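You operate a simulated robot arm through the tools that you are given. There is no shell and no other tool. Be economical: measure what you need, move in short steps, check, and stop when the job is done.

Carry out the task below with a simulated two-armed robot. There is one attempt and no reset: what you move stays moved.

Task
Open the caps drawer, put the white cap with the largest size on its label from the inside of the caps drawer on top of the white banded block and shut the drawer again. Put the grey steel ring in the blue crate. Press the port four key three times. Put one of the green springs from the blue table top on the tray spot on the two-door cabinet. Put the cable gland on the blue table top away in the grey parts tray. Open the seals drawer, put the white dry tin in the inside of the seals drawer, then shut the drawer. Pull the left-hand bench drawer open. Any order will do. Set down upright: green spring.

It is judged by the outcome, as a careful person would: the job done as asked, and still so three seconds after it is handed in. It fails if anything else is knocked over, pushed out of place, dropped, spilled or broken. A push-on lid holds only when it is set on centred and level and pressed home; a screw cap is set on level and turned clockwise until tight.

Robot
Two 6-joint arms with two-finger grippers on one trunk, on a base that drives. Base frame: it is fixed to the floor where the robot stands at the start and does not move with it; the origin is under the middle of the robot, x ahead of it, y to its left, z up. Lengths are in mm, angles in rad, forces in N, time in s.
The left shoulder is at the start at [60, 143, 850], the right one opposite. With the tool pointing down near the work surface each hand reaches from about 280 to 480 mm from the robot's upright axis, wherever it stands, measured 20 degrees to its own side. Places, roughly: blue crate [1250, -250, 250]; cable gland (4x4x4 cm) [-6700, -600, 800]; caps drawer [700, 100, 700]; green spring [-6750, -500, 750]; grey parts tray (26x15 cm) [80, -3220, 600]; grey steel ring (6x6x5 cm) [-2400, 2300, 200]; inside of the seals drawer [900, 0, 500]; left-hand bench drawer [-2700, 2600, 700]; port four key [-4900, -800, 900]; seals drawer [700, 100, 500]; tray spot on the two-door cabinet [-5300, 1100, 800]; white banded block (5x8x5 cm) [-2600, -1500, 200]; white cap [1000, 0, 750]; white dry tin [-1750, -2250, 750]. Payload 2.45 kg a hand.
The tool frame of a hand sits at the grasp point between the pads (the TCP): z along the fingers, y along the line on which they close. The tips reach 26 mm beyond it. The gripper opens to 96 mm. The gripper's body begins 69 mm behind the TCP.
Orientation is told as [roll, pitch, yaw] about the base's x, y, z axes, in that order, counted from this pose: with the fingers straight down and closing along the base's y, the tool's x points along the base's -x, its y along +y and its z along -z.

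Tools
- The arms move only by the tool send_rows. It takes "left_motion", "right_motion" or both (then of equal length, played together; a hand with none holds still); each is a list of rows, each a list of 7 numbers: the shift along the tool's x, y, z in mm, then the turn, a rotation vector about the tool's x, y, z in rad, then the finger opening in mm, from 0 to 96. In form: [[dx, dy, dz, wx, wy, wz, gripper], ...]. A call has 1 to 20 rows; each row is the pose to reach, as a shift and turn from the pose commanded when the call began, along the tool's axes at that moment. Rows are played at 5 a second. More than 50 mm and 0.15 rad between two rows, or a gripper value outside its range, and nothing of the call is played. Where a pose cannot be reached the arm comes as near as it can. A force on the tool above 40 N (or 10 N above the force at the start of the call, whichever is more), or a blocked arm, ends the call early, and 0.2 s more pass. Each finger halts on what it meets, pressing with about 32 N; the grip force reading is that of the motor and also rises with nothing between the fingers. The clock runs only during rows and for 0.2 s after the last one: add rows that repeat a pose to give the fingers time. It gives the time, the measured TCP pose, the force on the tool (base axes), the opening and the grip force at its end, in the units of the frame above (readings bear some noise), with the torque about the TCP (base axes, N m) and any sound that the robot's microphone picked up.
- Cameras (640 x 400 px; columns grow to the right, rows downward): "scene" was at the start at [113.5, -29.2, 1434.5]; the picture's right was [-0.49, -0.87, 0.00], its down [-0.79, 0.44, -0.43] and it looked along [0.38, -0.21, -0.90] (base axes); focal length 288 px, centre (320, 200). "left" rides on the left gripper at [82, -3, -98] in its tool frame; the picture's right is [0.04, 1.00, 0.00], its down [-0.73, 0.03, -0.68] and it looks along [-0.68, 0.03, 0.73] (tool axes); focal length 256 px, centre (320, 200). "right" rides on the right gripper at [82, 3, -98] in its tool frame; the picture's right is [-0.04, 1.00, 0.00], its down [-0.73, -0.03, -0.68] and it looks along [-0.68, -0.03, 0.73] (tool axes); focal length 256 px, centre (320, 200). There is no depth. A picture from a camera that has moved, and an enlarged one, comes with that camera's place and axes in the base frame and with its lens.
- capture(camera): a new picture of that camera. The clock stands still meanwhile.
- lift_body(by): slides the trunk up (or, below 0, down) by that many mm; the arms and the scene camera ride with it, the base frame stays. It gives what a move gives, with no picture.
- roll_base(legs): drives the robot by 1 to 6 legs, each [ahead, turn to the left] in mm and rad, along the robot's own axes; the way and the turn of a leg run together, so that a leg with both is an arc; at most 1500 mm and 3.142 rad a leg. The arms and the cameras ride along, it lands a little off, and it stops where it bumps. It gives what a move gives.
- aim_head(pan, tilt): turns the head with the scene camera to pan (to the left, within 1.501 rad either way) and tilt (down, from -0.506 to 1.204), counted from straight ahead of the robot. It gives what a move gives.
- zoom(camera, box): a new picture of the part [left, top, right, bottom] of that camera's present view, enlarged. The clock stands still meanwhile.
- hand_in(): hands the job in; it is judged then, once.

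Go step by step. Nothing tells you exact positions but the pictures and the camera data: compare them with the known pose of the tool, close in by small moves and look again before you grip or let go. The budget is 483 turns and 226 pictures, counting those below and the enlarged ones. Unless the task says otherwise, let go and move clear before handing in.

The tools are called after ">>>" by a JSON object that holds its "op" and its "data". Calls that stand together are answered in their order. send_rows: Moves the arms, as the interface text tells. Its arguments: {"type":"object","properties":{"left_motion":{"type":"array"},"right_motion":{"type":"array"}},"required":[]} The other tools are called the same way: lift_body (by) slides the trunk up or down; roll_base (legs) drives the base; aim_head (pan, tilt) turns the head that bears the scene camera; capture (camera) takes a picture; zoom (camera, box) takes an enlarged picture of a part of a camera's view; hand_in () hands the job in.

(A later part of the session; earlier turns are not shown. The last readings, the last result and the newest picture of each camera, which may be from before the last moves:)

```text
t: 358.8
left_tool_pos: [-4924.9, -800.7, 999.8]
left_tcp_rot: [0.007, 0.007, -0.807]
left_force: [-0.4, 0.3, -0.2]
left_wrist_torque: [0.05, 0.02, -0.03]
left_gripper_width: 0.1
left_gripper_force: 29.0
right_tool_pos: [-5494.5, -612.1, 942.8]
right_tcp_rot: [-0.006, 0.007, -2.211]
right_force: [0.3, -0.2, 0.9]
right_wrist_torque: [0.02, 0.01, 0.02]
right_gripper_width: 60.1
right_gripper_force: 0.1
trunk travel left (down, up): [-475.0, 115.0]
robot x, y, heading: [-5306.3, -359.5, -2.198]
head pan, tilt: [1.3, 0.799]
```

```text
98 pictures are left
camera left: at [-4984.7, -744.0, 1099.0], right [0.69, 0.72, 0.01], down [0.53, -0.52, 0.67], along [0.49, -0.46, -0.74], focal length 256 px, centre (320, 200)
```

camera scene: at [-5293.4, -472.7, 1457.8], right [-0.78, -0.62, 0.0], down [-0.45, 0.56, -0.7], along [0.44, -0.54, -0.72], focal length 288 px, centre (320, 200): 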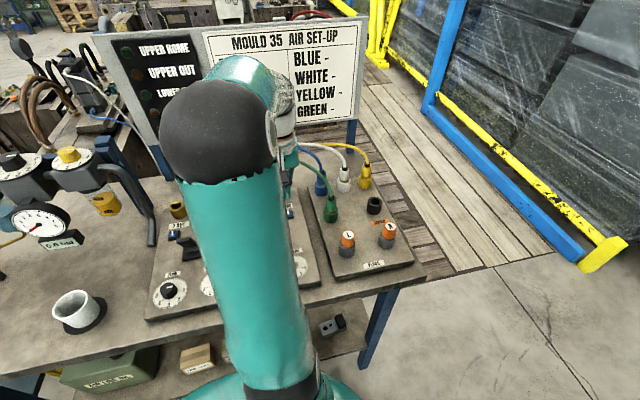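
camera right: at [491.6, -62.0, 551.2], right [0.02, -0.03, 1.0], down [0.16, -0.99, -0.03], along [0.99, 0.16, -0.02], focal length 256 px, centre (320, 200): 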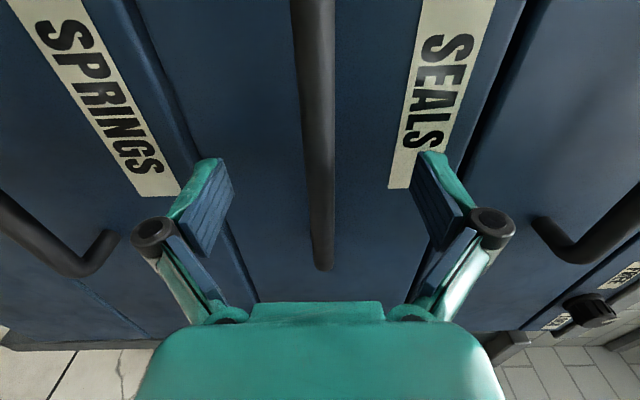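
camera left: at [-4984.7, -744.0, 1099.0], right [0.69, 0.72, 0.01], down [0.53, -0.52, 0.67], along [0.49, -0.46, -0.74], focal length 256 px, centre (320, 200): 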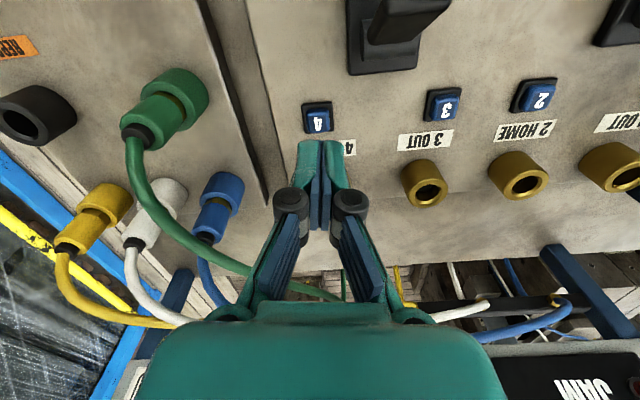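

Three clicks, three presses. Swing the left arm back and drive toward the blue table.

>>> {"op": "send_rows", "data": {"left_motion": [[2.6, -46.7, 0, 0, 0, 0.1037, 20], [10.3, -92.9, 0, 0, 0, 0.2074, 40], [23, -138, 0, 0, 0, 0.3111, 60], [40.6, -181.3, 4, 0, 0, 0.4149, 60], [62.9, -222.5, 8, 0, 0, 0.5186, 60], [89.6, -261, 12, 0, 0, 0.6223, 60], [120.3, -296.3, 16, 0, 0, 0.726, 60], [154.7, -328, 20, 0, 0, 0.8297, 60], [192.5, -355.7, 24, 0, 0, 0.9334, 60], [233.1, -379.2, 28, 0, 0, 1.0371, 60], [276, -397.9, 32, 0, 0, 1.1409, 60], [320.8, -411.9, 36, 0, 0, 1.2446, 60], [366.4, -421, 40, 0, 0, 1.3483, 60], [413.1, -424.8, 44, 0, 0, 1.452, 60]]}}

>>> {"op": "roll_base", "data": {"legs": [[0, -0.4], [1040, 0]]}}

>>> {"op": "roll_base", "data": {"legs": [[0, -0.5], [0, -0.5]]}}

>>> {"op": "aim_head", "data": {"pan": 0, "tilt": 0.6}}

>>> {"op": "capture", "data": {"camera": "scene"}}

```text
t: 361.8
left_tool_pos: [-5522.2, -797.0, 957.3]
left_tcp_rot: [-0.005, 0.007, -2.261]
left_force: [-0.2, -0.5, -0.2]
left_wrist_torque: [0.0, 0.03, -0.01]
left_gripper_width: 60.1
left_gripper_force: 0.0
right_tool_pos: [-5496.6, -613.7, 943.8]
right_tcp_rot: [-0.005, 0.007, -2.211]
right_force: [0.0, -0.5, -0.5]
right_wrist_torque: [-0.01, 0.01, 0.01]
right_gripper_width: 59.8
right_gripper_force: 0.1
trunk travel left (down, up): [-475.0, 115.0]
robot x, y, heading: [-5306.6, -364.8, -2.197]
head pan, tilt: [1.3, 0.799]
```

```text
t: 368.6
left_tool_pos: [-6580.7, -1203.6, 956.8]
left_tcp_rot: [-0.004, 0.007, -2.68]
left_force: [-1.3, -0.1, -0.9]
left_wrist_torque: [0.01, -0.01, -0.01]
left_gripper_width: 60.1
left_gripper_force: 0.1
right_tool_pos: [-6481.2, -1043.7, 943.9]
right_tcp_rot: [-0.005, 0.008, -2.632]
right_force: [-0.8, 0.0, -0.1]
right_wrist_torque: [-0.01, 0.02, -0.01]
right_gripper_width: 60.1
right_gripper_force: 0.0
trunk travel left (down, up): [-475.0, 115.0]
robot x, y, heading: [-6204.4, -891.8, -2.617]
head pan, tilt: [1.3, 0.799]
```

```text
t: 372.1
left_tool_pos: [-6673.4, -746.6, 958.3]
left_tcp_rot: [-0.005, 0.006, 2.611]
left_force: [0.1, 0.7, 0.0]
left_wrist_torque: [0.05, -0.02, 0.0]
left_gripper_width: 60.1
left_gripper_force: 0.0
right_tool_pos: [-6486.0, -742.6, 943.4]
right_tcp_rot: [-0.006, 0.007, 2.659]
right_force: [0.2, 0.7, 0.3]
right_wrist_torque: [0.01, 0.0, 0.01]
right_gripper_width: 60.1
right_gripper_force: 0.0
trunk travel left (down, up): [-475.0, 115.0]
robot x, y, heading: [-6227.6, -925.7, 2.671]
head pan, tilt: [1.3, 0.799]
```

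```text
t: 373.6
left_tool_pos: [-6673.1, -746.2, 958.5]
left_tcp_rot: [-0.006, 0.007, 2.612]
left_force: [0.0, -0.4, 0.2]
left_wrist_torque: [-0.03, 0.01, 0.01]
left_gripper_width: 59.9
left_gripper_force: 0.1
right_tool_pos: [-6487.0, -743.2, 945.1]
right_tcp_rot: [-0.005, 0.007, 2.658]
right_force: [0.7, -0.3, -0.2]
right_wrist_torque: [0.01, 0.0, 0.0]
right_gripper_width: 60.1
right_gripper_force: 0.0
trunk travel left (down, up): [-475.0, 115.0]
robot x, y, heading: [-6230.4, -925.7, 2.675]
head pan, tilt: [0.0, 0.6]
```

```text
97 pictures are left
camera scene: at [-6361.5, -858.8, 1474.7], right [0.45, 0.89, 0.0], down [0.5, -0.26, -0.82], along [-0.74, 0.37, -0.57], focal length 288 px, centre (320, 200)
```

scene: 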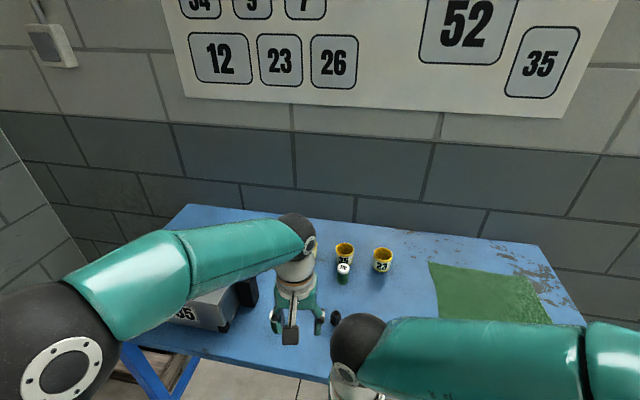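

>>> {"op": "roll_base", "data": {"legs": [[0, -0.14]]}}

>>> {"op": "aim_head", "data": {"pan": 0, "tilt": 0.95}}

>>> {"op": "capture", "data": {"camera": "scene"}}

>>> {"op": "capture", "data": {"camera": "left"}}

```text
t: 374.7
left_tool_pos: [-6643.2, -685.8, 957.9]
left_tcp_rot: [-0.005, 0.007, 2.469]
left_force: [0.0, 0.5, -0.1]
left_wrist_torque: [0.02, -0.03, 0.01]
left_gripper_width: 60.0
left_gripper_force: 0.1
right_tool_pos: [-6457.6, -707.5, 944.1]
right_tcp_rot: [-0.007, 0.006, 2.517]
right_force: [0.0, 0.5, -0.4]
right_wrist_torque: [0.0, -0.03, 0.0]
right_gripper_width: 60.4
right_gripper_force: 0.1
trunk travel left (down, up): [-475.0, 115.0]
robot x, y, heading: [-6230.5, -931.1, 2.532]
head pan, tilt: [0.0, 0.6]
```

```text
t: 375.5
left_tool_pos: [-6643.5, -685.5, 958.6]
left_tcp_rot: [-0.005, 0.006, 2.469]
left_force: [0.5, -0.6, -0.4]
left_wrist_torque: [0.03, 0.03, 0.01]
left_gripper_width: 60.2
left_gripper_force: 0.2
right_tool_pos: [-6458.0, -707.8, 944.1]
right_tcp_rot: [-0.005, 0.006, 2.514]
right_force: [0.6, 0.1, 0.5]
right_wrist_torque: [0.01, -0.01, 0.0]
right_gripper_width: 60.1
right_gripper_force: 0.1
trunk travel left (down, up): [-475.0, 115.0]
robot x, y, heading: [-6228.3, -929.9, 2.534]
head pan, tilt: [0.0, 0.949]
```

```text
96 pictures are left
camera scene: at [-6341.2, -853.9, 1446.4], right [0.57, 0.82, 0.0], down [0.67, -0.47, -0.58], along [-0.48, 0.33, -0.81], focal length 288 px, centre (320, 200)
```

scene: 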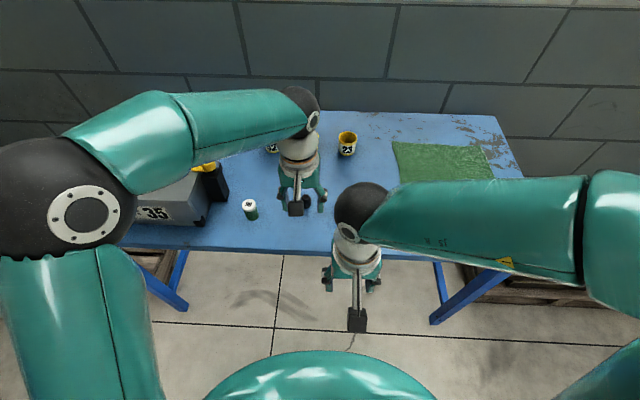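

```text
95 pictures are left
camera left: at [-6578.9, -733.3, 1057.0], right [-0.59, -0.81, -0.01], down [-0.6, 0.43, 0.67], along [-0.54, 0.4, -0.74], focal length 256 px, centre (320, 200)
```

left: 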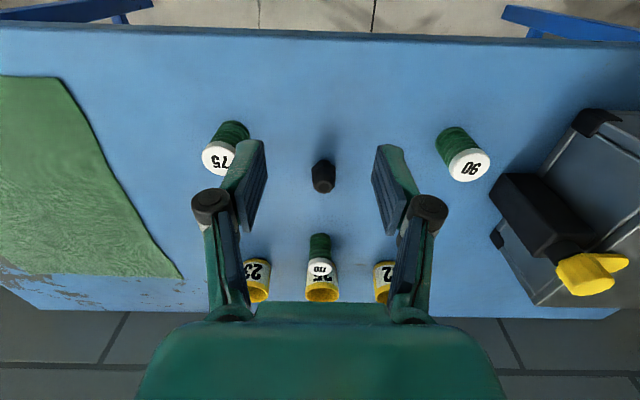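

I see three green springs (75, 90, 110 labels), yellow pots and the black cable gland. Drive 150 mm closer and zoom in.

>>> {"op": "roll_base", "data": {"legs": [[140, 0]]}}

>>> {"op": "capture", "data": {"camera": "left"}}

>>> {"op": "capture", "data": {"camera": "scene"}}

```text
t: 376.8
left_tool_pos: [-6759.3, -606.6, 957.0]
left_tcp_rot: [-0.006, 0.008, 2.47]
left_force: [-0.6, -0.5, 0.1]
left_wrist_torque: [-0.02, -0.05, -0.01]
left_gripper_width: 60.0
left_gripper_force: 0.0
right_tool_pos: [-6573.4, -627.6, 943.8]
right_tcp_rot: [-0.005, 0.009, 2.518]
right_force: [-0.4, -0.2, -0.3]
right_wrist_torque: [-0.05, -0.04, 0.03]
right_gripper_width: 60.1
right_gripper_force: 0.0
trunk travel left (down, up): [-475.0, 115.0]
robot x, y, heading: [-6343.2, -850.7, 2.531]
head pan, tilt: [0.0, 0.949]
```

```text
94 pictures are left
camera left: at [-6694.4, -653.6, 1056.1], right [-0.59, -0.81, -0.01], down [-0.6, 0.43, 0.67], along [-0.54, 0.4, -0.74], focal length 256 px, centre (320, 200)
```

left: 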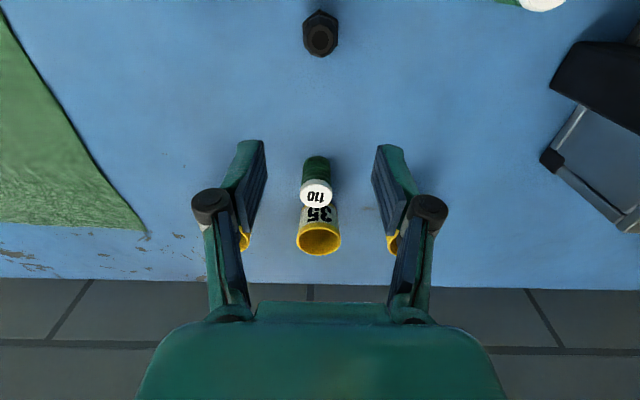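

```text
93 pictures are left
camera scene: at [-6457.0, -773.2, 1446.0], right [0.57, 0.82, 0.0], down [0.67, -0.47, -0.58], along [-0.48, 0.33, -0.81], focal length 288 px, centre (320, 200)
```

scene: 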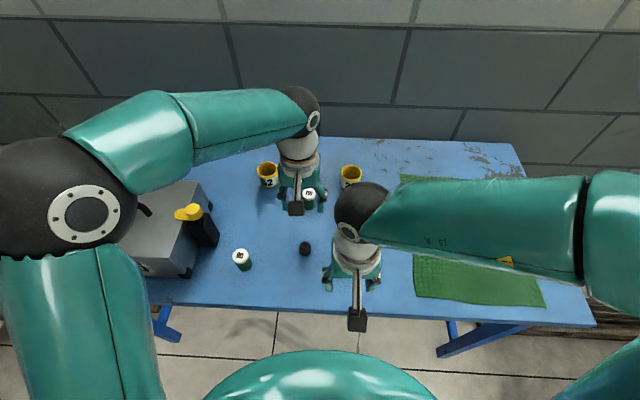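

>>> {"op": "send_rows", "data": {"left_motion": [[20, 0, 30, 0, 0, 0, 70], [41, 0, 60, 0, 0, 0, 70], [41, 0, 90, 0, 0, 0, 70], [41, 0, 90, 0, 0, 0, 70]]}}

>>> {"op": "capture", "data": {"camera": "left"}}

```text
t: 377.8
left_tool_pos: [-6725.3, -632.0, 870.0]
left_tcp_rot: [-0.006, 0.006, 2.472]
left_force: [0.6, -0.1, 0.8]
left_wrist_torque: [0.03, 0.0, -0.02]
left_gripper_width: 70.1
left_gripper_force: 0.2
right_tool_pos: [-6571.9, -629.4, 946.2]
right_tcp_rot: [-0.004, 0.005, 2.518]
right_force: [0.8, -0.4, -0.5]
right_wrist_torque: [0.0, 0.02, 0.02]
right_gripper_width: 60.0
right_gripper_force: 0.0
trunk travel left (down, up): [-475.0, 115.0]
robot x, y, heading: [-6345.9, -851.5, 2.536]
head pan, tilt: [0.0, 0.949]
```

```text
92 pictures are left
camera left: at [-6660.3, -680.5, 967.6], right [-0.59, -0.81, -0.01], down [-0.6, 0.43, 0.67], along [-0.54, 0.4, -0.74], focal length 256 px, centre (320, 200)
```

left: 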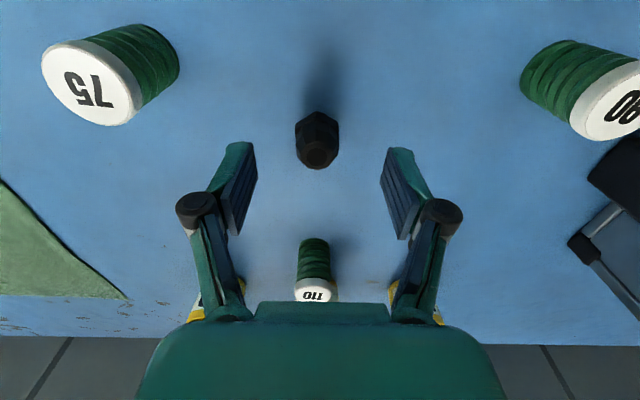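

>>> {"op": "send_rows", "data": {"left_motion": [[-15, 0, 20, 0, 0, 0, 70], [-15, 0, 45, 0, 0, 0, 70], [-15, 0, 58, 0, 0, 0, 70], [-15, 0, 58, 0, 0, 0, 70]]}}

>>> {"op": "capture", "data": {"camera": "left"}}

```text
t: 378.8
left_tool_pos: [-6737.4, -625.2, 823.3]
left_tcp_rot: [-0.003, -0.011, 2.474]
left_force: [-7.6, -24.1, 66.9]
left_wrist_torque: [-1.97, 0.16, 0.12]
left_gripper_width: 60.1
left_gripper_force: 35.9
right_tool_pos: [-6569.0, -633.0, 948.8]
right_tcp_rot: [-0.005, 0.0, 2.518]
right_force: [-0.1, 0.2, -1.3]
right_wrist_torque: [0.02, 0.0, 0.0]
right_gripper_width: 60.1
right_gripper_force: 0.0
trunk travel left (down, up): [-475.0, 115.0]
robot x, y, heading: [-6346.3, -850.5, 2.532]
head pan, tilt: [0.0, 0.949]
stopped in row 4 (left hand): the force on the tool passed its limit at 48 N (the readings are from after the stop); the commanded pose is now the measured one
```

```text
91 pictures are left
camera left: at [-6671.0, -673.8, 919.7], right [-0.59, -0.81, 0.0], down [-0.59, 0.43, 0.69], along [-0.55, 0.4, -0.73], focal length 256 px, centre (320, 200)
```

left: 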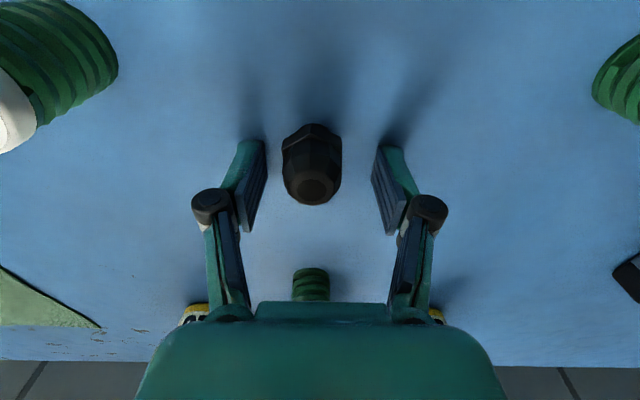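

Touched the table (top ≈ 797). Raise 5 mm and grip the gland.

>>> {"op": "send_rows", "data": {"left_motion": [[0, 0, -6, 0, 0, 0, 66], [0, 0, -6, 0, 0, 0, 50], [0, 0, -6, 0, 0, 0, 36], [0, 0, -6, 0, 0, 0, 24], [0, 0, -6, 0, 0, 0, 20], [0, 0, -6, 0, 0, 0, 20]]}}

>>> {"op": "send_rows", "data": {"left_motion": [[0, 0, -10, 0, 0, 0, 20], [0, 0, -40, 0, 0, 0, 20], [0, 0, -80, 0, 0, 0, 20], [0, 0, -120, 0, 0, 0, 20], [0, 0, -120, 0, 0, 0, 20]]}}

>>> {"op": "capture", "data": {"camera": "left"}}

```text
t: 380.2
left_tool_pos: [-6738.2, -624.1, 825.5]
left_tcp_rot: [-0.005, -0.008, 2.473]
left_force: [-19.8, -23.1, 55.0]
left_wrist_torque: [-1.69, 1.0, -0.15]
left_gripper_width: 43.9
left_gripper_force: 22.3
right_tool_pos: [-6570.9, -631.7, 947.2]
right_tcp_rot: [-0.008, 0.002, 2.518]
right_force: [0.0, 0.5, 0.7]
right_wrist_torque: [-0.03, -0.03, 0.01]
right_gripper_width: 60.1
right_gripper_force: 0.0
trunk travel left (down, up): [-475.0, 115.0]
robot x, y, heading: [-6345.1, -848.3, 2.538]
head pan, tilt: [0.0, 0.949]
```

```text
t: 381.4
left_tool_pos: [-6738.3, -619.6, 939.8]
left_tcp_rot: [-0.006, 0.001, 2.472]
left_force: [-0.8, 0.0, -0.2]
left_wrist_torque: [0.0, -0.03, 0.0]
left_gripper_width: 28.8
left_gripper_force: 31.7
right_tool_pos: [-6573.0, -628.0, 945.0]
right_tcp_rot: [-0.005, 0.007, 2.519]
right_force: [-0.6, 0.0, 0.5]
right_wrist_torque: [-0.01, -0.03, 0.04]
right_gripper_width: 59.9
right_gripper_force: 0.0
trunk travel left (down, up): [-475.0, 115.0]
robot x, y, heading: [-6341.9, -853.9, 2.534]
head pan, tilt: [0.0, 0.949]
```

```text
90 pictures are left
camera left: at [-6672.0, -667.6, 1037.8], right [-0.59, -0.81, -0.01], down [-0.6, 0.43, 0.68], along [-0.55, 0.4, -0.74], focal length 256 px, centre (320, 200)
```

left: 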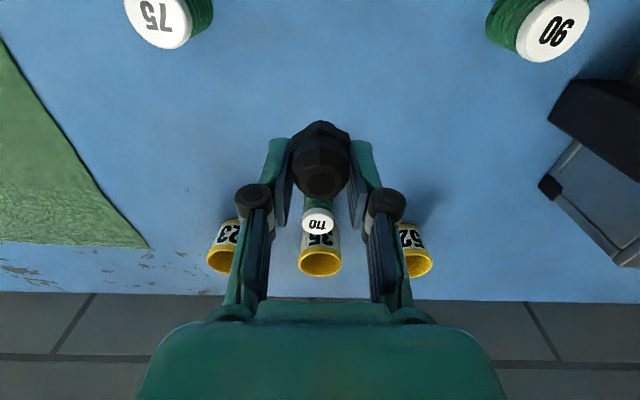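

Gland gripped. Move the left hand aside and bring the right hand over the "75" spring at about (-6636,-577).

>>> {"op": "send_rows", "data": {"left_motion": [[0, 20, -15, 0, 0, 0, 20], [0, 40, -30, 0, 0, 0, 20], [10, 65, -45, 0, 0, 0, 20], [20, 80, -45, 0, 0, 0, 20], [20, 80, -45, 0, 0, 0, 20]], "right_motion": [[0, 0, 0, 0, 0, 0, 80], [0, 0, 0, 0, 0, 0, 80], [-20, 0, 10, 0, 0, 0, 80], [-40, -2, 20, 0, 0, 0, 80], [-50, -4, 20, 0, 0, 0, 80]]}}

>>> {"op": "capture", "data": {"camera": "right"}}

```text
t: 382.6
left_tool_pos: [-6772.8, -695.5, 984.7]
left_tcp_rot: [-0.005, 0.001, 2.472]
left_force: [-0.3, 1.0, 1.1]
left_wrist_torque: [-0.02, 0.02, 0.03]
left_gripper_width: 28.6
left_gripper_force: 31.8
right_tool_pos: [-6612.3, -596.5, 923.7]
right_tcp_rot: [-0.005, 0.007, 2.519]
right_force: [0.1, 0.8, 0.5]
right_wrist_torque: [0.01, 0.02, 0.0]
right_gripper_width: 79.9
right_gripper_force: 0.1
trunk travel left (down, up): [-475.0, 115.0]
robot x, y, heading: [-6345.7, -854.1, 2.532]
head pan, tilt: [0.0, 0.949]
```

```text
89 pictures are left
camera right: at [-6547.6, -646.8, 1022.9], right [-0.62, -0.79, -0.01], down [-0.58, 0.45, 0.67], along [-0.53, 0.42, -0.74], focal length 256 px, centre (320, 200)
```

right: 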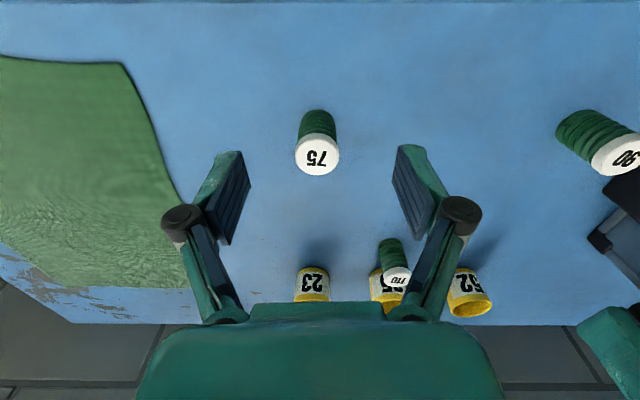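

>>> {"op": "send_rows", "data": {"right_motion": [[-12, -2, 0, 0, 0, 0, 80], [-25, -4, 20, 0, 0, 0, 80], [-25, -4, 45, 0, 0, 0, 80], [-25, -4, 45, 0, 0, 0, 80]]}}

>>> {"op": "capture", "data": {"camera": "right"}}

```text
t: 383.6
left_tool_pos: [-6772.3, -696.2, 985.2]
left_tcp_rot: [-0.007, -0.001, 2.472]
left_force: [0.5, -0.5, -0.1]
left_wrist_torque: [0.02, -0.01, 0.0]
left_gripper_width: 28.4
left_gripper_force: 32.3
right_tool_pos: [-6629.1, -578.4, 879.9]
right_tcp_rot: [-0.006, 0.006, 2.521]
right_force: [0.4, 0.2, 0.2]
right_wrist_torque: [-0.02, 0.02, 0.01]
right_gripper_width: 79.8
right_gripper_force: 0.1
trunk travel left (down, up): [-475.0, 115.0]
robot x, y, heading: [-6343.8, -851.4, 2.532]
head pan, tilt: [0.0, 0.949]
```

```text
88 pictures are left
camera right: at [-6565.2, -628.0, 978.6], right [-0.62, -0.79, -0.01], down [-0.58, 0.45, 0.67], along [-0.53, 0.42, -0.74], focal length 256 px, centre (320, 200)
```

right: 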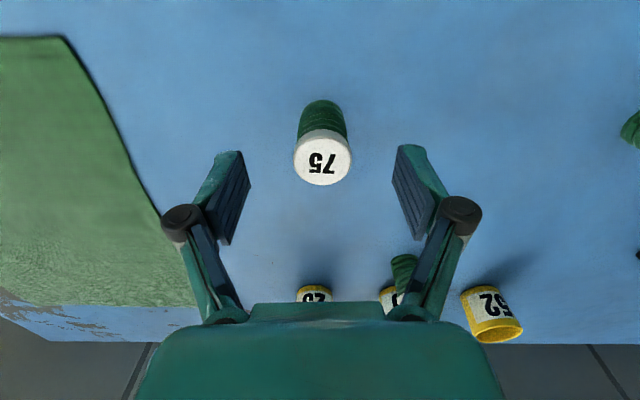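

>>> {"op": "send_rows", "data": {"right_motion": [[-5, 0, 15, 0, 0, 0, 80], [-5, 0, 35, 0, 0, 0, 80], [-5, 0, 47, 0, 0, 0, 80], [-5, 0, 47, 0, 0, 0, 60], [-5, 0, 47, 0, 0, 0, 45], [-5, 0, 47, 0, 0, 0, 33], [-5, 0, 47, 0, 0, 0, 28], [-5, 0, 47, 0, 0, 0, 28]]}}

>>> {"op": "capture", "data": {"camera": "right"}}

```text
t: 385.4
left_tool_pos: [-6772.9, -696.5, 984.8]
left_tcp_rot: [-0.005, 0.002, 2.472]
left_force: [-0.1, -0.2, 0.3]
left_wrist_torque: [0.01, 0.01, -0.01]
left_gripper_width: 28.8
left_gripper_force: 31.7
right_tool_pos: [-6632.1, -575.0, 832.6]
right_tcp_rot: [-0.006, 0.006, 2.517]
right_force: [-0.3, 0.9, -0.9]
right_wrist_torque: [-0.01, 0.04, 0.0]
right_gripper_width: 33.5
right_gripper_force: 32.5
trunk travel left (down, up): [-475.0, 115.0]
robot x, y, heading: [-6347.9, -853.8, 2.533]
head pan, tilt: [0.0, 0.949]
```

```text
87 pictures are left
camera right: at [-6569.0, -625.9, 931.7], right [-0.62, -0.79, -0.01], down [-0.58, 0.45, 0.67], along [-0.53, 0.42, -0.74], focal length 256 px, centre (320, 200)
```

right: 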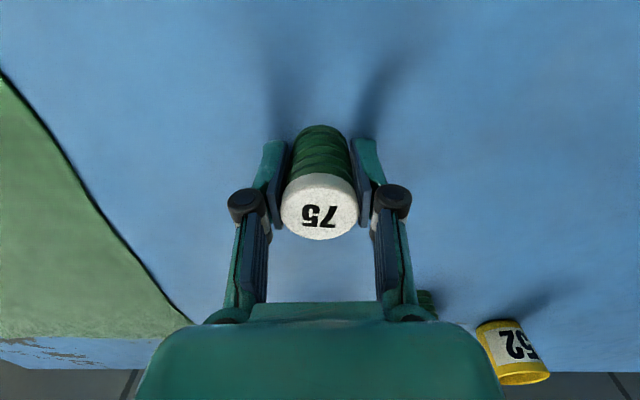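

Spring "75" gripped. Lift, back off, and drive back along the corridor to the cabinet.

>>> {"op": "send_rows", "data": {"right_motion": [[0, 0, -20, 0, 0, 0, 28], [0, 0, -60, 0, 0, 0, 28], [0, 0, -100, 0, 0, 0, 28], [10, 5, -140, 0, 0, 0, 28], [30, 10, -165, 0, 0, 0, 28], [50, 15, -165, 0, 0, 0, 28]]}}

>>> {"op": "roll_base", "data": {"legs": [[-300, 0], [0, -0.5], [0, -0.5]]}}

>>> {"op": "roll_base", "data": {"legs": [[0, -0.5]]}}

>>> {"op": "aim_head", "data": {"pan": 0, "tilt": 0.5}}

>>> {"op": "capture", "data": {"camera": "scene"}}

```text
t: 386.8
left_tool_pos: [-6771.8, -696.9, 985.4]
left_tcp_rot: [-0.006, -0.002, 2.471]
left_force: [0.4, -0.4, 0.4]
left_wrist_torque: [0.0, -0.01, 0.01]
left_gripper_width: 28.8
left_gripper_force: 31.7
right_tool_pos: [-6600.0, -618.5, 1001.2]
right_tcp_rot: [-0.004, 0.005, 2.518]
right_force: [0.1, 0.2, -1.2]
right_wrist_torque: [-0.02, 0.03, 0.01]
right_gripper_width: 33.3
right_gripper_force: 31.5
trunk travel left (down, up): [-475.0, 115.0]
robot x, y, heading: [-6346.2, -849.9, 2.53]
head pan, tilt: [0.0, 0.949]
```

```text
t: 392.0
left_tool_pos: [-6202.3, -571.3, 985.1]
left_tcp_rot: [-0.006, 0.002, 1.467]
left_force: [0.1, 0.6, -0.5]
left_wrist_torque: [0.0, 0.02, 0.03]
left_gripper_width: 28.8
left_gripper_force: 31.4
right_tool_pos: [-6043.8, -675.1, 999.2]
right_tcp_rot: [-0.006, 0.008, 1.512]
right_force: [0.7, -0.6, -0.6]
right_wrist_torque: [-0.03, 0.01, 0.0]
right_gripper_width: 33.6
right_gripper_force: 31.9
trunk travel left (down, up): [-475.0, 115.0]
robot x, y, heading: [-6139.5, -1015.4, 1.529]
head pan, tilt: [0.0, 0.949]
```

```text
t: 393.9
left_tool_pos: [-5982.1, -595.1, 984.6]
left_tcp_rot: [-0.004, 0.001, 0.97]
left_force: [0.0, -0.1, -0.3]
left_wrist_torque: [0.01, -0.02, 0.04]
left_gripper_width: 28.8
left_gripper_force: 32.2
right_tool_pos: [-5892.5, -761.0, 1000.1]
right_tcp_rot: [-0.006, 0.008, 1.014]
right_force: [-0.3, 0.3, -1.1]
right_wrist_torque: [0.0, 0.02, 0.02]
right_gripper_width: 33.4
right_gripper_force: 31.9
trunk travel left (down, up): [-475.0, 115.0]
robot x, y, heading: [-6156.2, -1003.6, 1.036]
head pan, tilt: [0.0, 0.949]
```

```text
t: 394.9
left_tool_pos: [-5982.3, -595.9, 986.3]
left_tcp_rot: [-0.005, 0.0, 0.968]
left_force: [0.4, -0.1, 0.5]
left_wrist_torque: [0.05, 0.06, -0.01]
left_gripper_width: 28.8
left_gripper_force: 31.5
right_tool_pos: [-5892.4, -760.8, 1000.3]
right_tcp_rot: [-0.003, 0.007, 1.014]
right_force: [0.3, 0.2, -1.0]
right_wrist_torque: [-0.04, 0.03, 0.0]
right_gripper_width: 33.5
right_gripper_force: 32.2
trunk travel left (down, up): [-475.0, 115.0]
robot x, y, heading: [-6157.9, -1004.7, 1.04]
head pan, tilt: [0.0, 0.499]
```

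```text
86 pictures are left
camera scene: at [-6080.4, -872.4, 1483.7], right [0.86, -0.51, 0.0], down [-0.24, -0.41, -0.88], along [0.45, 0.76, -0.48], focal length 288 px, centre (320, 200)
```

scene: 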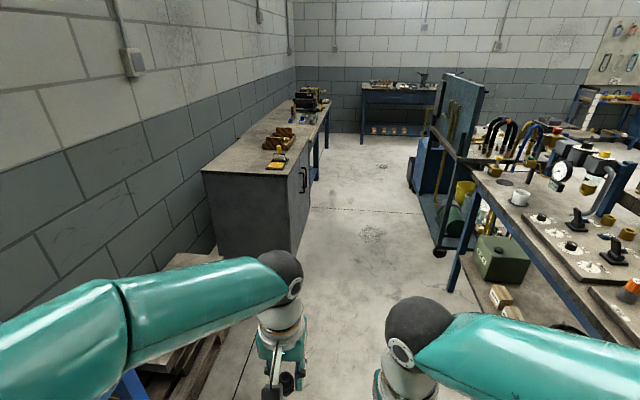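

>>> {"op": "roll_base", "data": {"legs": [[0, -0.138], [1457, 0], [650, 0.05]]}}

>>> {"op": "roll_base", "data": {"legs": [[0, 0.5], [0, 0.5]]}}

>>> {"op": "roll_base", "data": {"legs": [[0, 0.5]]}}

>>> {"op": "aim_head", "data": {"pan": 0, "tilt": 0.8}}

>>> {"op": "capture", "data": {"camera": "scene"}}

```text
t: 406.2
left_tool_pos: [-4674.0, 1089.4, 985.9]
left_tcp_rot: [-0.005, 0.003, 0.915]
left_force: [-0.3, 0.1, -1.1]
left_wrist_torque: [0.0, 0.0, 0.01]
left_gripper_width: 29.4
left_gripper_force: 31.6
right_tool_pos: [-4593.9, 920.1, 1000.6]
right_tcp_rot: [-0.004, 0.008, 0.962]
right_force: [-0.7, -0.8, -0.9]
right_wrist_torque: [-0.05, 0.04, 0.02]
right_gripper_width: 33.1
right_gripper_force: 31.9
trunk travel left (down, up): [-475.0, 115.0]
robot x, y, heading: [-4868.8, 689.9, 0.983]
head pan, tilt: [0.0, 0.499]
```

```text
t: 409.8
left_tool_pos: [-5110.0, 1069.0, 986.6]
left_tcp_rot: [-0.006, 0.002, 1.938]
left_force: [0.3, 1.4, -0.6]
left_wrist_torque: [-0.02, 0.02, 0.01]
left_gripper_width: 29.0
left_gripper_force: 32.0
right_tool_pos: [-4922.5, 1051.3, 1000.7]
right_tcp_rot: [-0.005, 0.007, 1.987]
right_force: [-0.5, 0.6, -1.2]
right_wrist_torque: [-0.03, 0.01, -0.01]
right_gripper_width: 33.1
right_gripper_force: 31.8
trunk travel left (down, up): [-475.0, 115.0]
robot x, y, heading: [-4839.4, 710.1, 1.997]
head pan, tilt: [0.0, 0.499]
```

```text
t: 411.8
left_tool_pos: [-5250.3, 896.2, 986.3]
left_tcp_rot: [-0.004, -0.002, 2.436]
left_force: [-0.1, -0.1, -0.8]
left_wrist_torque: [0.01, -0.02, 0.0]
left_gripper_width: 29.4
left_gripper_force: 32.1
right_tool_pos: [-5075.5, 968.1, 1002.0]
right_tcp_rot: [-0.003, 0.008, 2.483]
right_force: [0.3, -0.6, -0.1]
right_wrist_torque: [-0.02, -0.04, 0.0]
right_gripper_width: 33.3
right_gripper_force: 32.2
trunk travel left (down, up): [-475.0, 115.0]
robot x, y, heading: [-4827.3, 725.4, 2.495]
head pan, tilt: [0.0, 0.499]
```

```text
t: 412.6
left_tool_pos: [-5248.1, 896.3, 986.6]
left_tcp_rot: [-0.004, 0.001, 2.437]
left_force: [0.4, 0.1, 0.0]
left_wrist_torque: [-0.01, 0.03, -0.02]
left_gripper_width: 29.1
left_gripper_force: 32.4
right_tool_pos: [-5075.4, 968.7, 1000.9]
right_tcp_rot: [-0.006, 0.006, 2.483]
right_force: [-0.7, 0.0, -1.6]
right_wrist_torque: [-0.02, 0.01, 0.02]
right_gripper_width: 33.3
right_gripper_force: 32.0
trunk travel left (down, up): [-475.0, 115.0]
robot x, y, heading: [-4830.8, 722.8, 2.494]
head pan, tilt: [0.0, 0.799]
```

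```text
85 pictures are left
camera scene: at [-4941.0, 811.3, 1457.9], right [0.6, 0.8, 0.0], down [0.57, -0.43, -0.7], along [-0.56, 0.42, -0.72], focal length 288 px, centre (320, 200)
```

scene: 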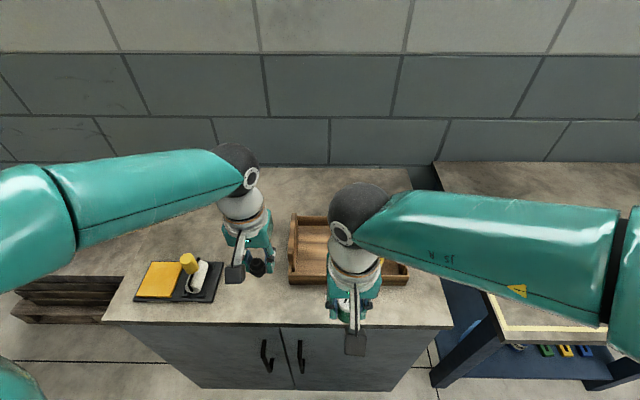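

>>> {"op": "capture", "data": {"camera": "right"}}

>>> {"op": "capture", "data": {"camera": "left"}}

```text
84 pictures are left
camera right: at [-5014.0, 915.8, 1100.1], right [-0.64, -0.77, 0.0], down [-0.57, 0.47, 0.67], along [-0.51, 0.44, -0.74], focal length 256 px, centre (320, 200)
```

right: 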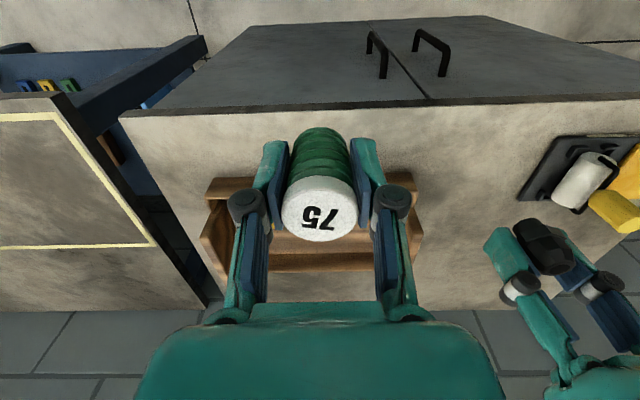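

```text
83 pictures are left
camera left: at [-5185.4, 846.1, 1085.6], right [-0.62, -0.79, 0.0], down [-0.58, 0.45, 0.68], along [-0.53, 0.42, -0.73], focal length 256 px, centre (320, 200)
```

left: 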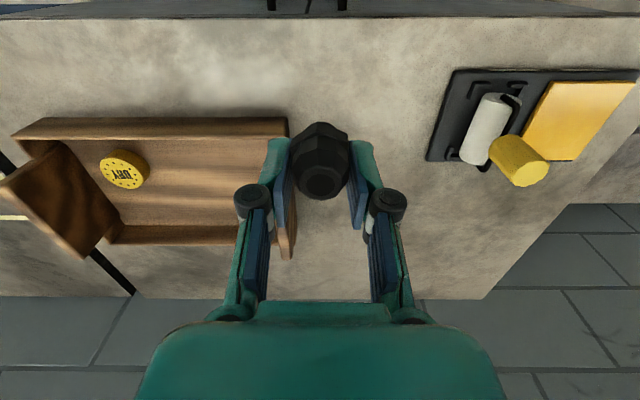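

>>> {"op": "zoom", "data": {"camera": "scene", "box": [260, 180, 440, 320]}}

```text
2.86 times, centred on (350, 250) of scene
camera zoom: at [-4941.0, 811.3, 1457.9], right [0.6, 0.8, 0.0], down [0.57, -0.43, -0.7], along [-0.56, 0.42, -0.72], focal length 823 px, centre (234, 57)
```

zoom: 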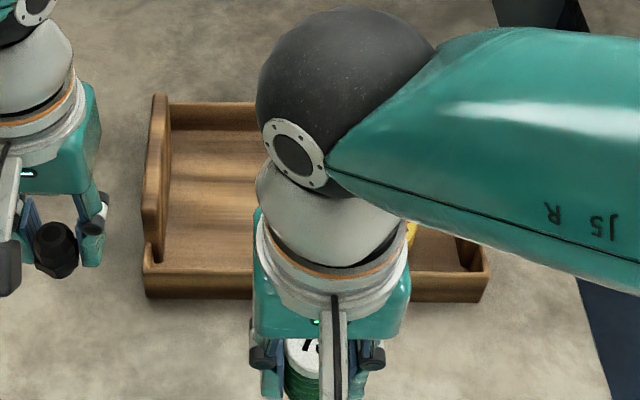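

The tray's free area centre is about (-5305,1118); yellow tin is at its right end. Turn slightly left and move closer so the right arm lines up.

>>> {"op": "roll_base", "data": {"legs": [[0, 0.22], [85, 0]]}}

>>> {"op": "capture", "data": {"camera": "scene"}}

>>> {"op": "capture", "data": {"camera": "right"}}

```text
t: 414.6
left_tool_pos: [-5343.2, 831.9, 989.0]
left_tcp_rot: [-0.006, -0.002, 2.649]
left_force: [0.8, -0.5, -0.2]
left_wrist_torque: [0.07, 0.05, -0.04]
left_gripper_width: 29.4
left_gripper_force: 31.3
right_tool_pos: [-5189.6, 939.6, 1002.6]
right_tcp_rot: [-0.005, 0.004, 2.695]
right_force: [-0.2, -1.2, -0.3]
right_wrist_torque: [0.05, 0.05, 0.01]
right_gripper_width: 33.2
right_gripper_force: 31.9
trunk travel left (down, up): [-475.0, 115.0]
robot x, y, heading: [-4891.3, 754.8, 2.72]
head pan, tilt: [0.0, 0.799]
```

```text
81 pictures are left
camera scene: at [-5024.6, 811.9, 1458.2], right [0.41, 0.91, 0.0], down [0.65, -0.29, -0.7], along [-0.64, 0.29, -0.72], focal length 288 px, centre (320, 200)
```

scene: 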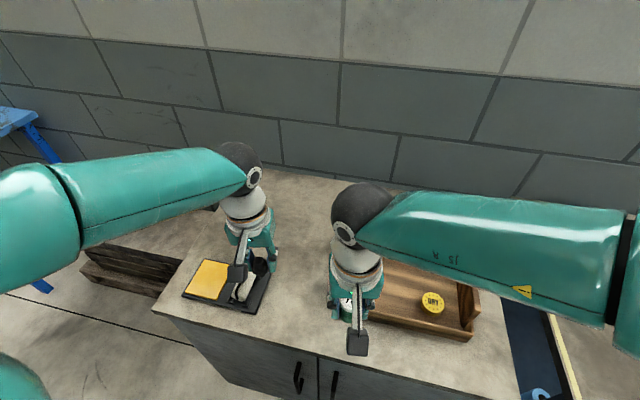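

```text
80 pictures are left
camera right: at [-5118.3, 900.5, 1100.7], right [-0.47, -0.88, -0.01], down [-0.65, 0.34, 0.68], along [-0.6, 0.32, -0.74], focal length 256 px, centre (320, 200)
```

right: 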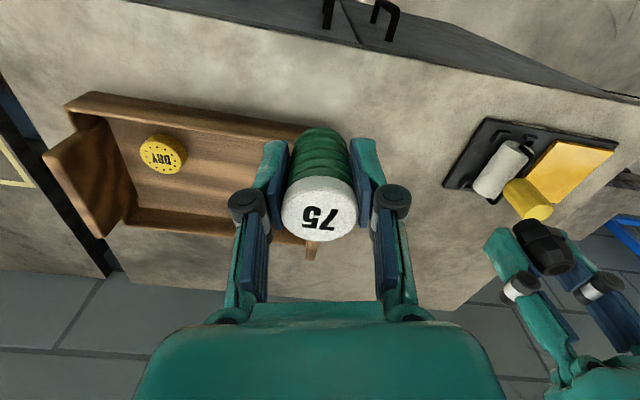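

>>> {"op": "send_rows", "data": {"right_motion": [[-36, -24, 12, 0, 0, 0, 28], [-72, -48, 24, 0, 0, 0, 28], [-108, -71, 36, 0, 0, 0, 28], [-144, -95, 48, 0, 0, 0, 28], [-179, -118, 60, 0, 0, 0, 28], [-179, -118, 90, 0, 0, 0, 28], [-179, -118, 90, 0, 0, 0, 28]]}}

>>> {"op": "capture", "data": {"camera": "right"}}

>>> {"op": "zoom", "data": {"camera": "scene", "box": [280, 180, 500, 350]}}

```text
t: 416.2
left_tool_pos: [-5344.5, 833.7, 988.8]
left_tcp_rot: [-0.006, -0.001, 2.65]
left_force: [0.4, -1.0, -0.6]
left_wrist_torque: [0.03, 0.02, 0.01]
left_gripper_width: 29.2
left_gripper_force: 32.0
right_tool_pos: [-5299.7, 1122.0, 913.1]
right_tcp_rot: [-0.005, 0.005, 2.695]
right_force: [-0.2, -0.2, -1.1]
right_wrist_torque: [0.0, -0.01, -0.02]
right_gripper_width: 33.3
right_gripper_force: 32.3
trunk travel left (down, up): [-475.0, 115.0]
robot x, y, heading: [-4897.4, 756.5, 2.717]
head pan, tilt: [0.0, 0.799]
```

```text
79 pictures are left
camera right: at [-5229.1, 1083.3, 1010.9], right [-0.47, -0.88, -0.01], down [-0.65, 0.34, 0.67], along [-0.59, 0.32, -0.74], focal length 256 px, centre (320, 200)
```

right: 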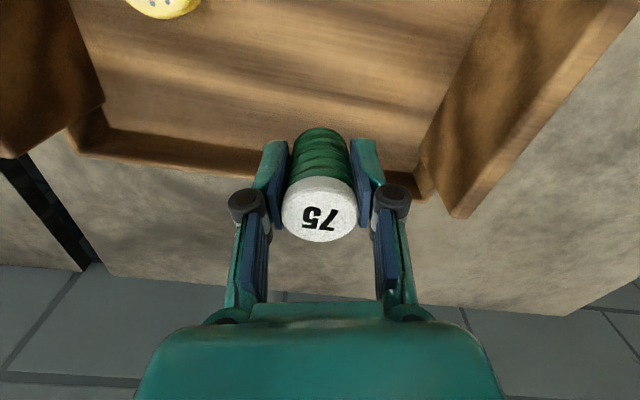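

```text
2.35 times, centred on (390, 265) of scene
camera zoom: at [-5026.1, 813.1, 1457.9], right [0.41, 0.91, 0.0], down [0.65, -0.3, -0.7], along [-0.64, 0.29, -0.72], focal length 678 px, centre (155, 47)
```

zoom: 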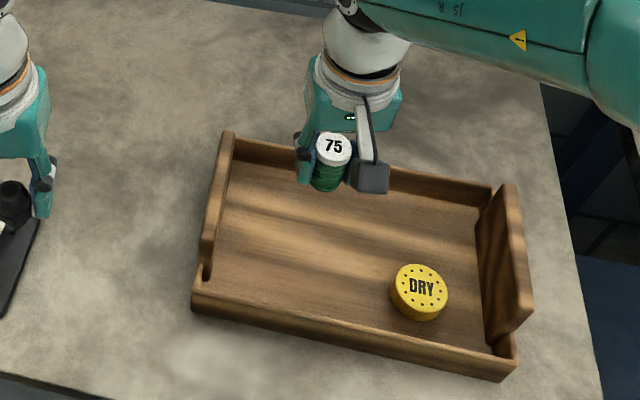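

The tray is plain; I'll set the spring in its free left-middle area. Adjust 15 mm back and descend to contact.

>>> {"op": "send_rows", "data": {"right_motion": [[15, 3, 20, 0, 0, 0, 28], [15, 3, 50, 0, 0, 0, 28], [15, 3, 75, 0, 0, 0, 28], [15, 3, 84, 0, 0, 0, 28], [15, 3, 87, 0, 0, 0, 28], [15, 3, 90, 0, 0, 0, 28], [15, 3, 93, 0, 0, 0, 28], [15, 3, 95, 0, 0, 0, 28]]}}

>>> {"op": "capture", "data": {"camera": "right"}}

```text
t: 417.3
left_tool_pos: [-5344.9, 831.7, 988.6]
left_tcp_rot: [-0.005, -0.002, 2.65]
left_force: [-1.0, -0.6, 0.7]
left_wrist_torque: [-0.01, -0.02, 0.03]
left_gripper_width: 29.3
left_gripper_force: 32.1
right_tool_pos: [-5287.2, 1114.6, 830.7]
right_tcp_rot: [-0.006, -0.003, 2.696]
right_force: [5.9, -2.8, 11.7]
right_wrist_torque: [-0.38, -0.07, 0.15]
right_gripper_width: 33.2
right_gripper_force: 32.6
trunk travel left (down, up): [-475.0, 115.0]
robot x, y, heading: [-4897.3, 750.0, 2.716]
head pan, tilt: [0.0, 0.799]
stopped in row 5 (right hand): the force on the tool passed its limit at 41 N (the readings are from after the stop); the commanded pose is now the measured one
```

```text
77 pictures are left
camera right: at [-5216.3, 1076.1, 929.5], right [-0.47, -0.88, 0.0], down [-0.65, 0.34, 0.68], along [-0.6, 0.32, -0.73], focal length 256 px, centre (320, 200)
```

right: 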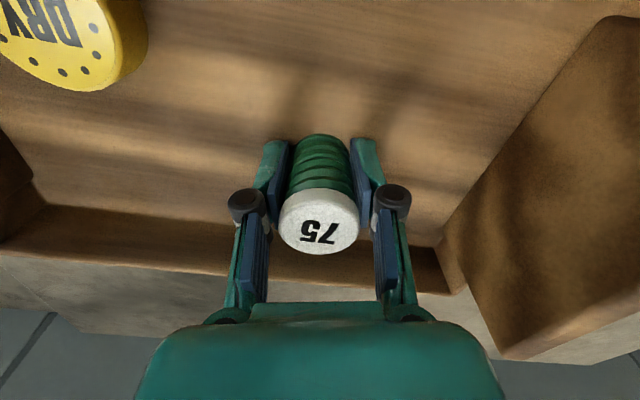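

Contact with tray floor. Release gently and withdraw straight up.

>>> {"op": "send_rows", "data": {"right_motion": [[0, 0, -0.5, 0, 0, 0, 33], [0, 0, -0.5, 0, 0, 0, 38], [0, 0, -0.5, 0, 0, 0, 46], [0, 0, -0.5, 0, 0, 0, 56], [0, 0, -0.5, 0, 0, 0, 60], [0, 0, -30, 0, 0, 0, 60], [0, 0, -70, 0, 0, 0, 60], [0, 0, -110, 0, 0, 0, 60], [0, 0, -130, 0, 0, 0, 60]]}}

>>> {"op": "capture", "data": {"camera": "right"}}

>>> {"op": "zoom", "data": {"camera": "scene", "box": [280, 180, 500, 350]}}

```text
t: 419.3
left_tool_pos: [-5344.9, 833.4, 988.5]
left_tcp_rot: [-0.005, -0.001, 2.649]
left_force: [-0.1, 0.4, 0.3]
left_wrist_torque: [-0.02, 0.01, 0.02]
left_gripper_width: 29.2
left_gripper_force: 32.1
right_tool_pos: [-5290.1, 1117.2, 960.0]
right_tcp_rot: [-0.005, 0.0, 2.696]
right_force: [0.7, -0.9, 0.7]
right_wrist_torque: [0.02, 0.02, 0.06]
right_gripper_width: 60.2
right_gripper_force: 0.1
trunk travel left (down, up): [-475.0, 115.0]
robot x, y, heading: [-4902.1, 753.4, 2.714]
head pan, tilt: [0.0, 0.799]
```

```text
76 pictures are left
camera right: at [-5218.4, 1078.7, 1056.8], right [-0.47, -0.88, 0.0], down [-0.65, 0.34, 0.68], along [-0.6, 0.32, -0.73], focal length 256 px, centre (320, 200)
```

right: 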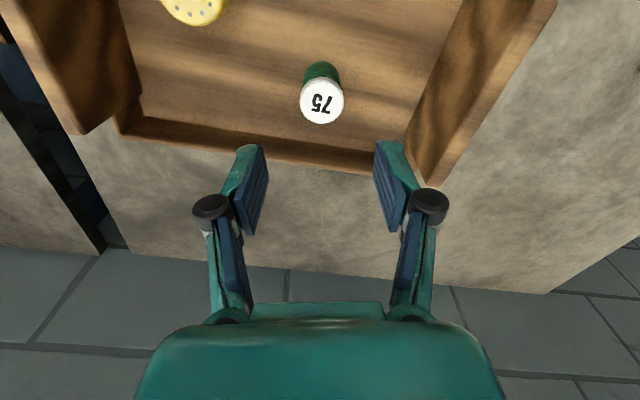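

```text
2.35 times, centred on (390, 265) of scene
camera zoom: at [-5026.4, 813.2, 1457.9], right [0.41, 0.91, 0.0], down [0.65, -0.3, -0.7], along [-0.63, 0.29, -0.72], focal length 678 px, centre (155, 47)
```

zoom: 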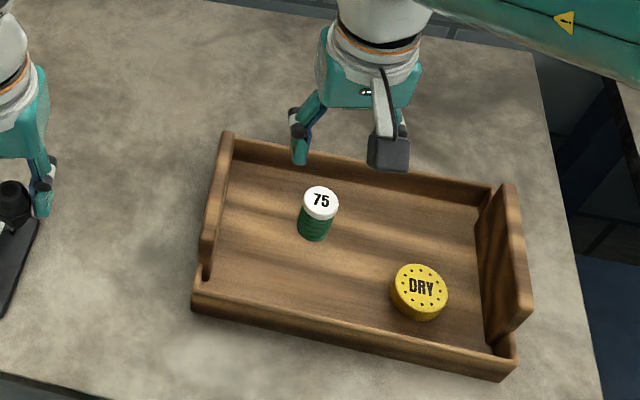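

Spring stands upright in the tray. Retract the right hand and drive out of the corridor toward the other bench.

>>> {"op": "send_rows", "data": {"right_motion": [[36, 22, -10, 0, 0, 0, 60], [72, 44, -20, 0, 0, 0, 60], [108, 66, -20, 0, 0, 0, 60], [144, 88, -20, 0, 0, 0, 60], [180, 110, -20, 0, 0, 0, 60], [200, 120, -20, 0, 0, 0, 60]]}}

>>> {"op": "roll_base", "data": {"legs": [[-150, 0], [0, -0.45], [0, -0.45]]}}

>>> {"op": "roll_base", "data": {"legs": [[0, -0.45], [0, -0.42], [800, 0], [750, 0]]}}

>>> {"op": "aim_head", "data": {"pan": -0.5, "tilt": 0.5}}

>>> {"op": "capture", "data": {"camera": "scene"}}

```text
t: 420.7
left_tool_pos: [-5345.0, 833.2, 988.5]
left_tcp_rot: [-0.006, 0.0, 2.649]
left_force: [0.4, 1.3, -0.6]
left_wrist_torque: [0.04, -0.01, -0.01]
left_gripper_width: 29.3
left_gripper_force: 31.5
right_tool_pos: [-5160.6, 922.1, 979.2]
right_tcp_rot: [-0.005, -0.001, 2.695]
right_force: [-0.1, -0.3, -0.2]
right_wrist_torque: [0.0, -0.01, 0.03]
right_gripper_width: 60.0
right_gripper_force: 0.1
trunk travel left (down, up): [-475.0, 115.0]
robot x, y, heading: [-4898.5, 754.3, 2.718]
head pan, tilt: [0.0, 0.799]
```

```text
t: 425.0
left_tool_pos: [-4976.7, 1092.1, 987.5]
left_tcp_rot: [-0.004, 0.001, 1.749]
left_force: [0.5, -0.2, -0.4]
left_wrist_torque: [-0.01, 0.01, -0.03]
left_gripper_width: 29.5
left_gripper_force: 32.0
right_tool_pos: [-4793.4, 1001.9, 978.1]
right_tcp_rot: [-0.004, 0.001, 1.795]
right_force: [-0.4, -0.1, 0.1]
right_wrist_torque: [-0.01, -0.01, 0.02]
right_gripper_width: 60.2
right_gripper_force: 0.0
trunk travel left (down, up): [-475.0, 115.0]
robot x, y, heading: [-4791.7, 676.8, 1.82]
head pan, tilt: [0.0, 0.799]
```

```text
t: 435.7
left_tool_pos: [-3700.9, 2295.0, 988.1]
left_tcp_rot: [-0.006, 0.0, 0.857]
left_force: [0.4, -0.2, -0.5]
left_wrist_torque: [0.02, 0.03, -0.01]
left_gripper_width: 29.5
left_gripper_force: 31.8
right_tool_pos: [-3656.9, 2096.2, 979.9]
right_tcp_rot: [-0.003, 0.0, 0.903]
right_force: [-0.2, 0.6, 0.2]
right_wrist_torque: [-0.03, -0.02, 0.02]
right_gripper_width: 59.9
right_gripper_force: 0.0
trunk travel left (down, up): [-475.0, 115.0]
robot x, y, heading: [-3903.6, 1894.7, 0.93]
head pan, tilt: [0.0, 0.799]
```

```text
t: 436.6
left_tool_pos: [-3701.9, 2294.5, 989.0]
left_tcp_rot: [-0.005, -0.001, 0.857]
left_force: [0.4, 0.2, -0.2]
left_wrist_torque: [-0.01, -0.02, 0.02]
left_gripper_width: 29.4
left_gripper_force: 31.9
right_tool_pos: [-3655.1, 2095.3, 979.6]
right_tcp_rot: [-0.004, -0.003, 0.903]
right_force: [0.4, 0.4, -0.8]
right_wrist_torque: [-0.02, -0.02, -0.04]
right_gripper_width: 60.3
right_gripper_force: 0.1
trunk travel left (down, up): [-475.0, 115.0]
robot x, y, heading: [-3904.5, 1893.6, 0.929]
head pan, tilt: [-0.499, 0.499]
```

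```text
74 pictures are left
camera scene: at [-3783.6, 1981.1, 1483.7], right [0.42, -0.91, 0.0], down [-0.44, -0.2, -0.88], along [0.8, 0.37, -0.48], focal length 288 px, centre (320, 200)
```

scene: 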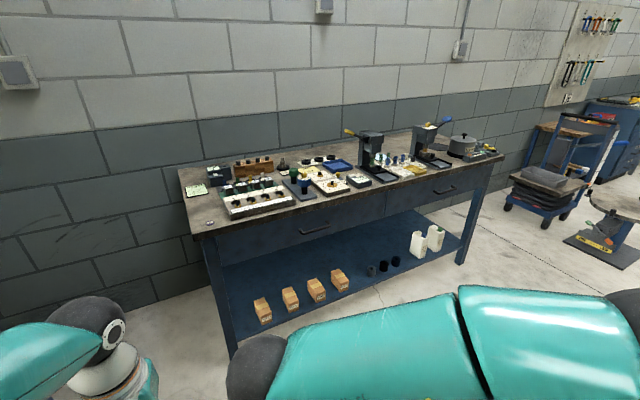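

>>> {"op": "zoom", "data": {"camera": "scene", "box": [230, 190, 470, 340]}}

```text
2.67 times, centred on (350, 265) of scene
camera zoom: at [-3783.6, 1981.1, 1483.7], right [0.42, -0.91, 0.0], down [-0.44, -0.2, -0.88], along [0.8, 0.37, -0.48], focal length 768 px, centre (240, 27)
```

zoom: 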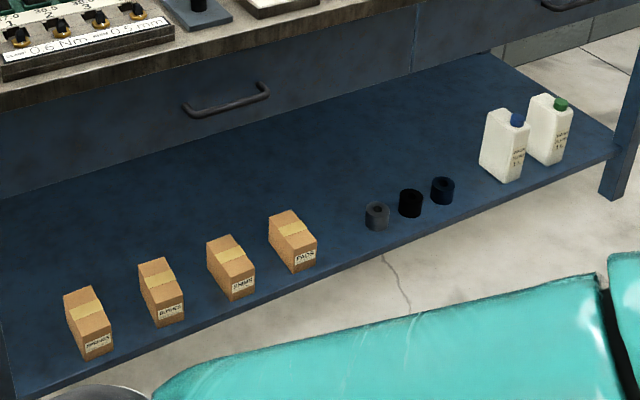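

The bench: left drawer handle visible, and on its lower shelf the grey ring (leftmost of three) near (-2366,2269). I'll take the ring with the right hand now, and return for the drawer at the end when hands are free.

>>> {"op": "roll_base", "data": {"legs": [[0, -0.4], [0, -0.37], [1100, 0], [0, 0.645]]}}

>>> {"op": "aim_head", "data": {"pan": -0.1, "tilt": 0.9}}

>>> {"op": "capture", "data": {"camera": "scene"}}

```text
t: 444.5
left_tool_pos: [-2430.8, 2220.0, 990.8]
left_tcp_rot: [-0.005, -0.002, 0.101]
left_force: [-0.7, -0.5, 0.2]
left_wrist_torque: [0.02, -0.01, -0.02]
left_gripper_width: 29.1
left_gripper_force: 32.3
right_tool_pos: [-2533.9, 2043.2, 982.5]
right_tcp_rot: [-0.004, 0.002, 0.144]
right_force: [-0.4, -0.4, -0.7]
right_wrist_torque: [0.02, -0.01, 0.02]
right_gripper_width: 59.8
right_gripper_force: 0.1
trunk travel left (down, up): [-475.0, 115.0]
robot x, y, heading: [-2850.5, 2066.4, 0.205]
head pan, tilt: [-0.499, 0.499]
stopped in leg 3: the robot was blocked; the commanded pose is now the measured one
```

```text
t: 445.4
left_tool_pos: [-2429.1, 2220.4, 990.3]
left_tcp_rot: [-0.005, 0.001, 0.102]
left_force: [0.5, -0.3, -0.5]
left_wrist_torque: [0.0, 0.0, 0.0]
left_gripper_width: 29.2
left_gripper_force: 31.9
right_tool_pos: [-2532.8, 2045.8, 981.6]
right_tcp_rot: [-0.004, 0.0, 0.145]
right_force: [-0.2, -0.7, 0.8]
right_wrist_torque: [-0.03, 0.0, 0.06]
right_gripper_width: 60.1
right_gripper_force: 0.0
trunk travel left (down, up): [-475.0, 115.0]
robot x, y, heading: [-2853.9, 2066.2, 0.204]
head pan, tilt: [-0.099, 0.901]
```

```text
72 pictures are left
camera scene: at [-2717.0, 2085.9, 1450.0], right [0.1, -0.99, 0.0], down [-0.78, -0.08, -0.62], along [0.62, 0.06, -0.78], focal length 288 px, centre (320, 200)
```

scene: 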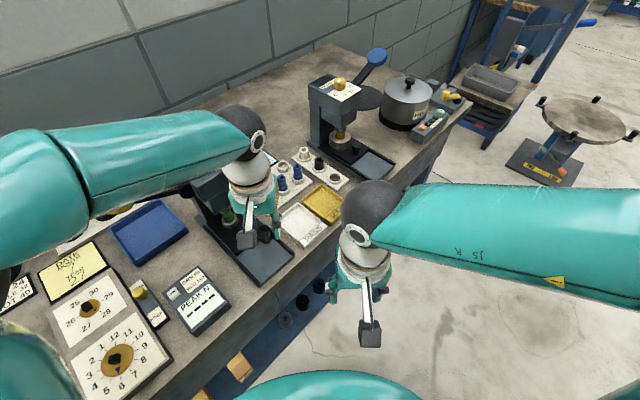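

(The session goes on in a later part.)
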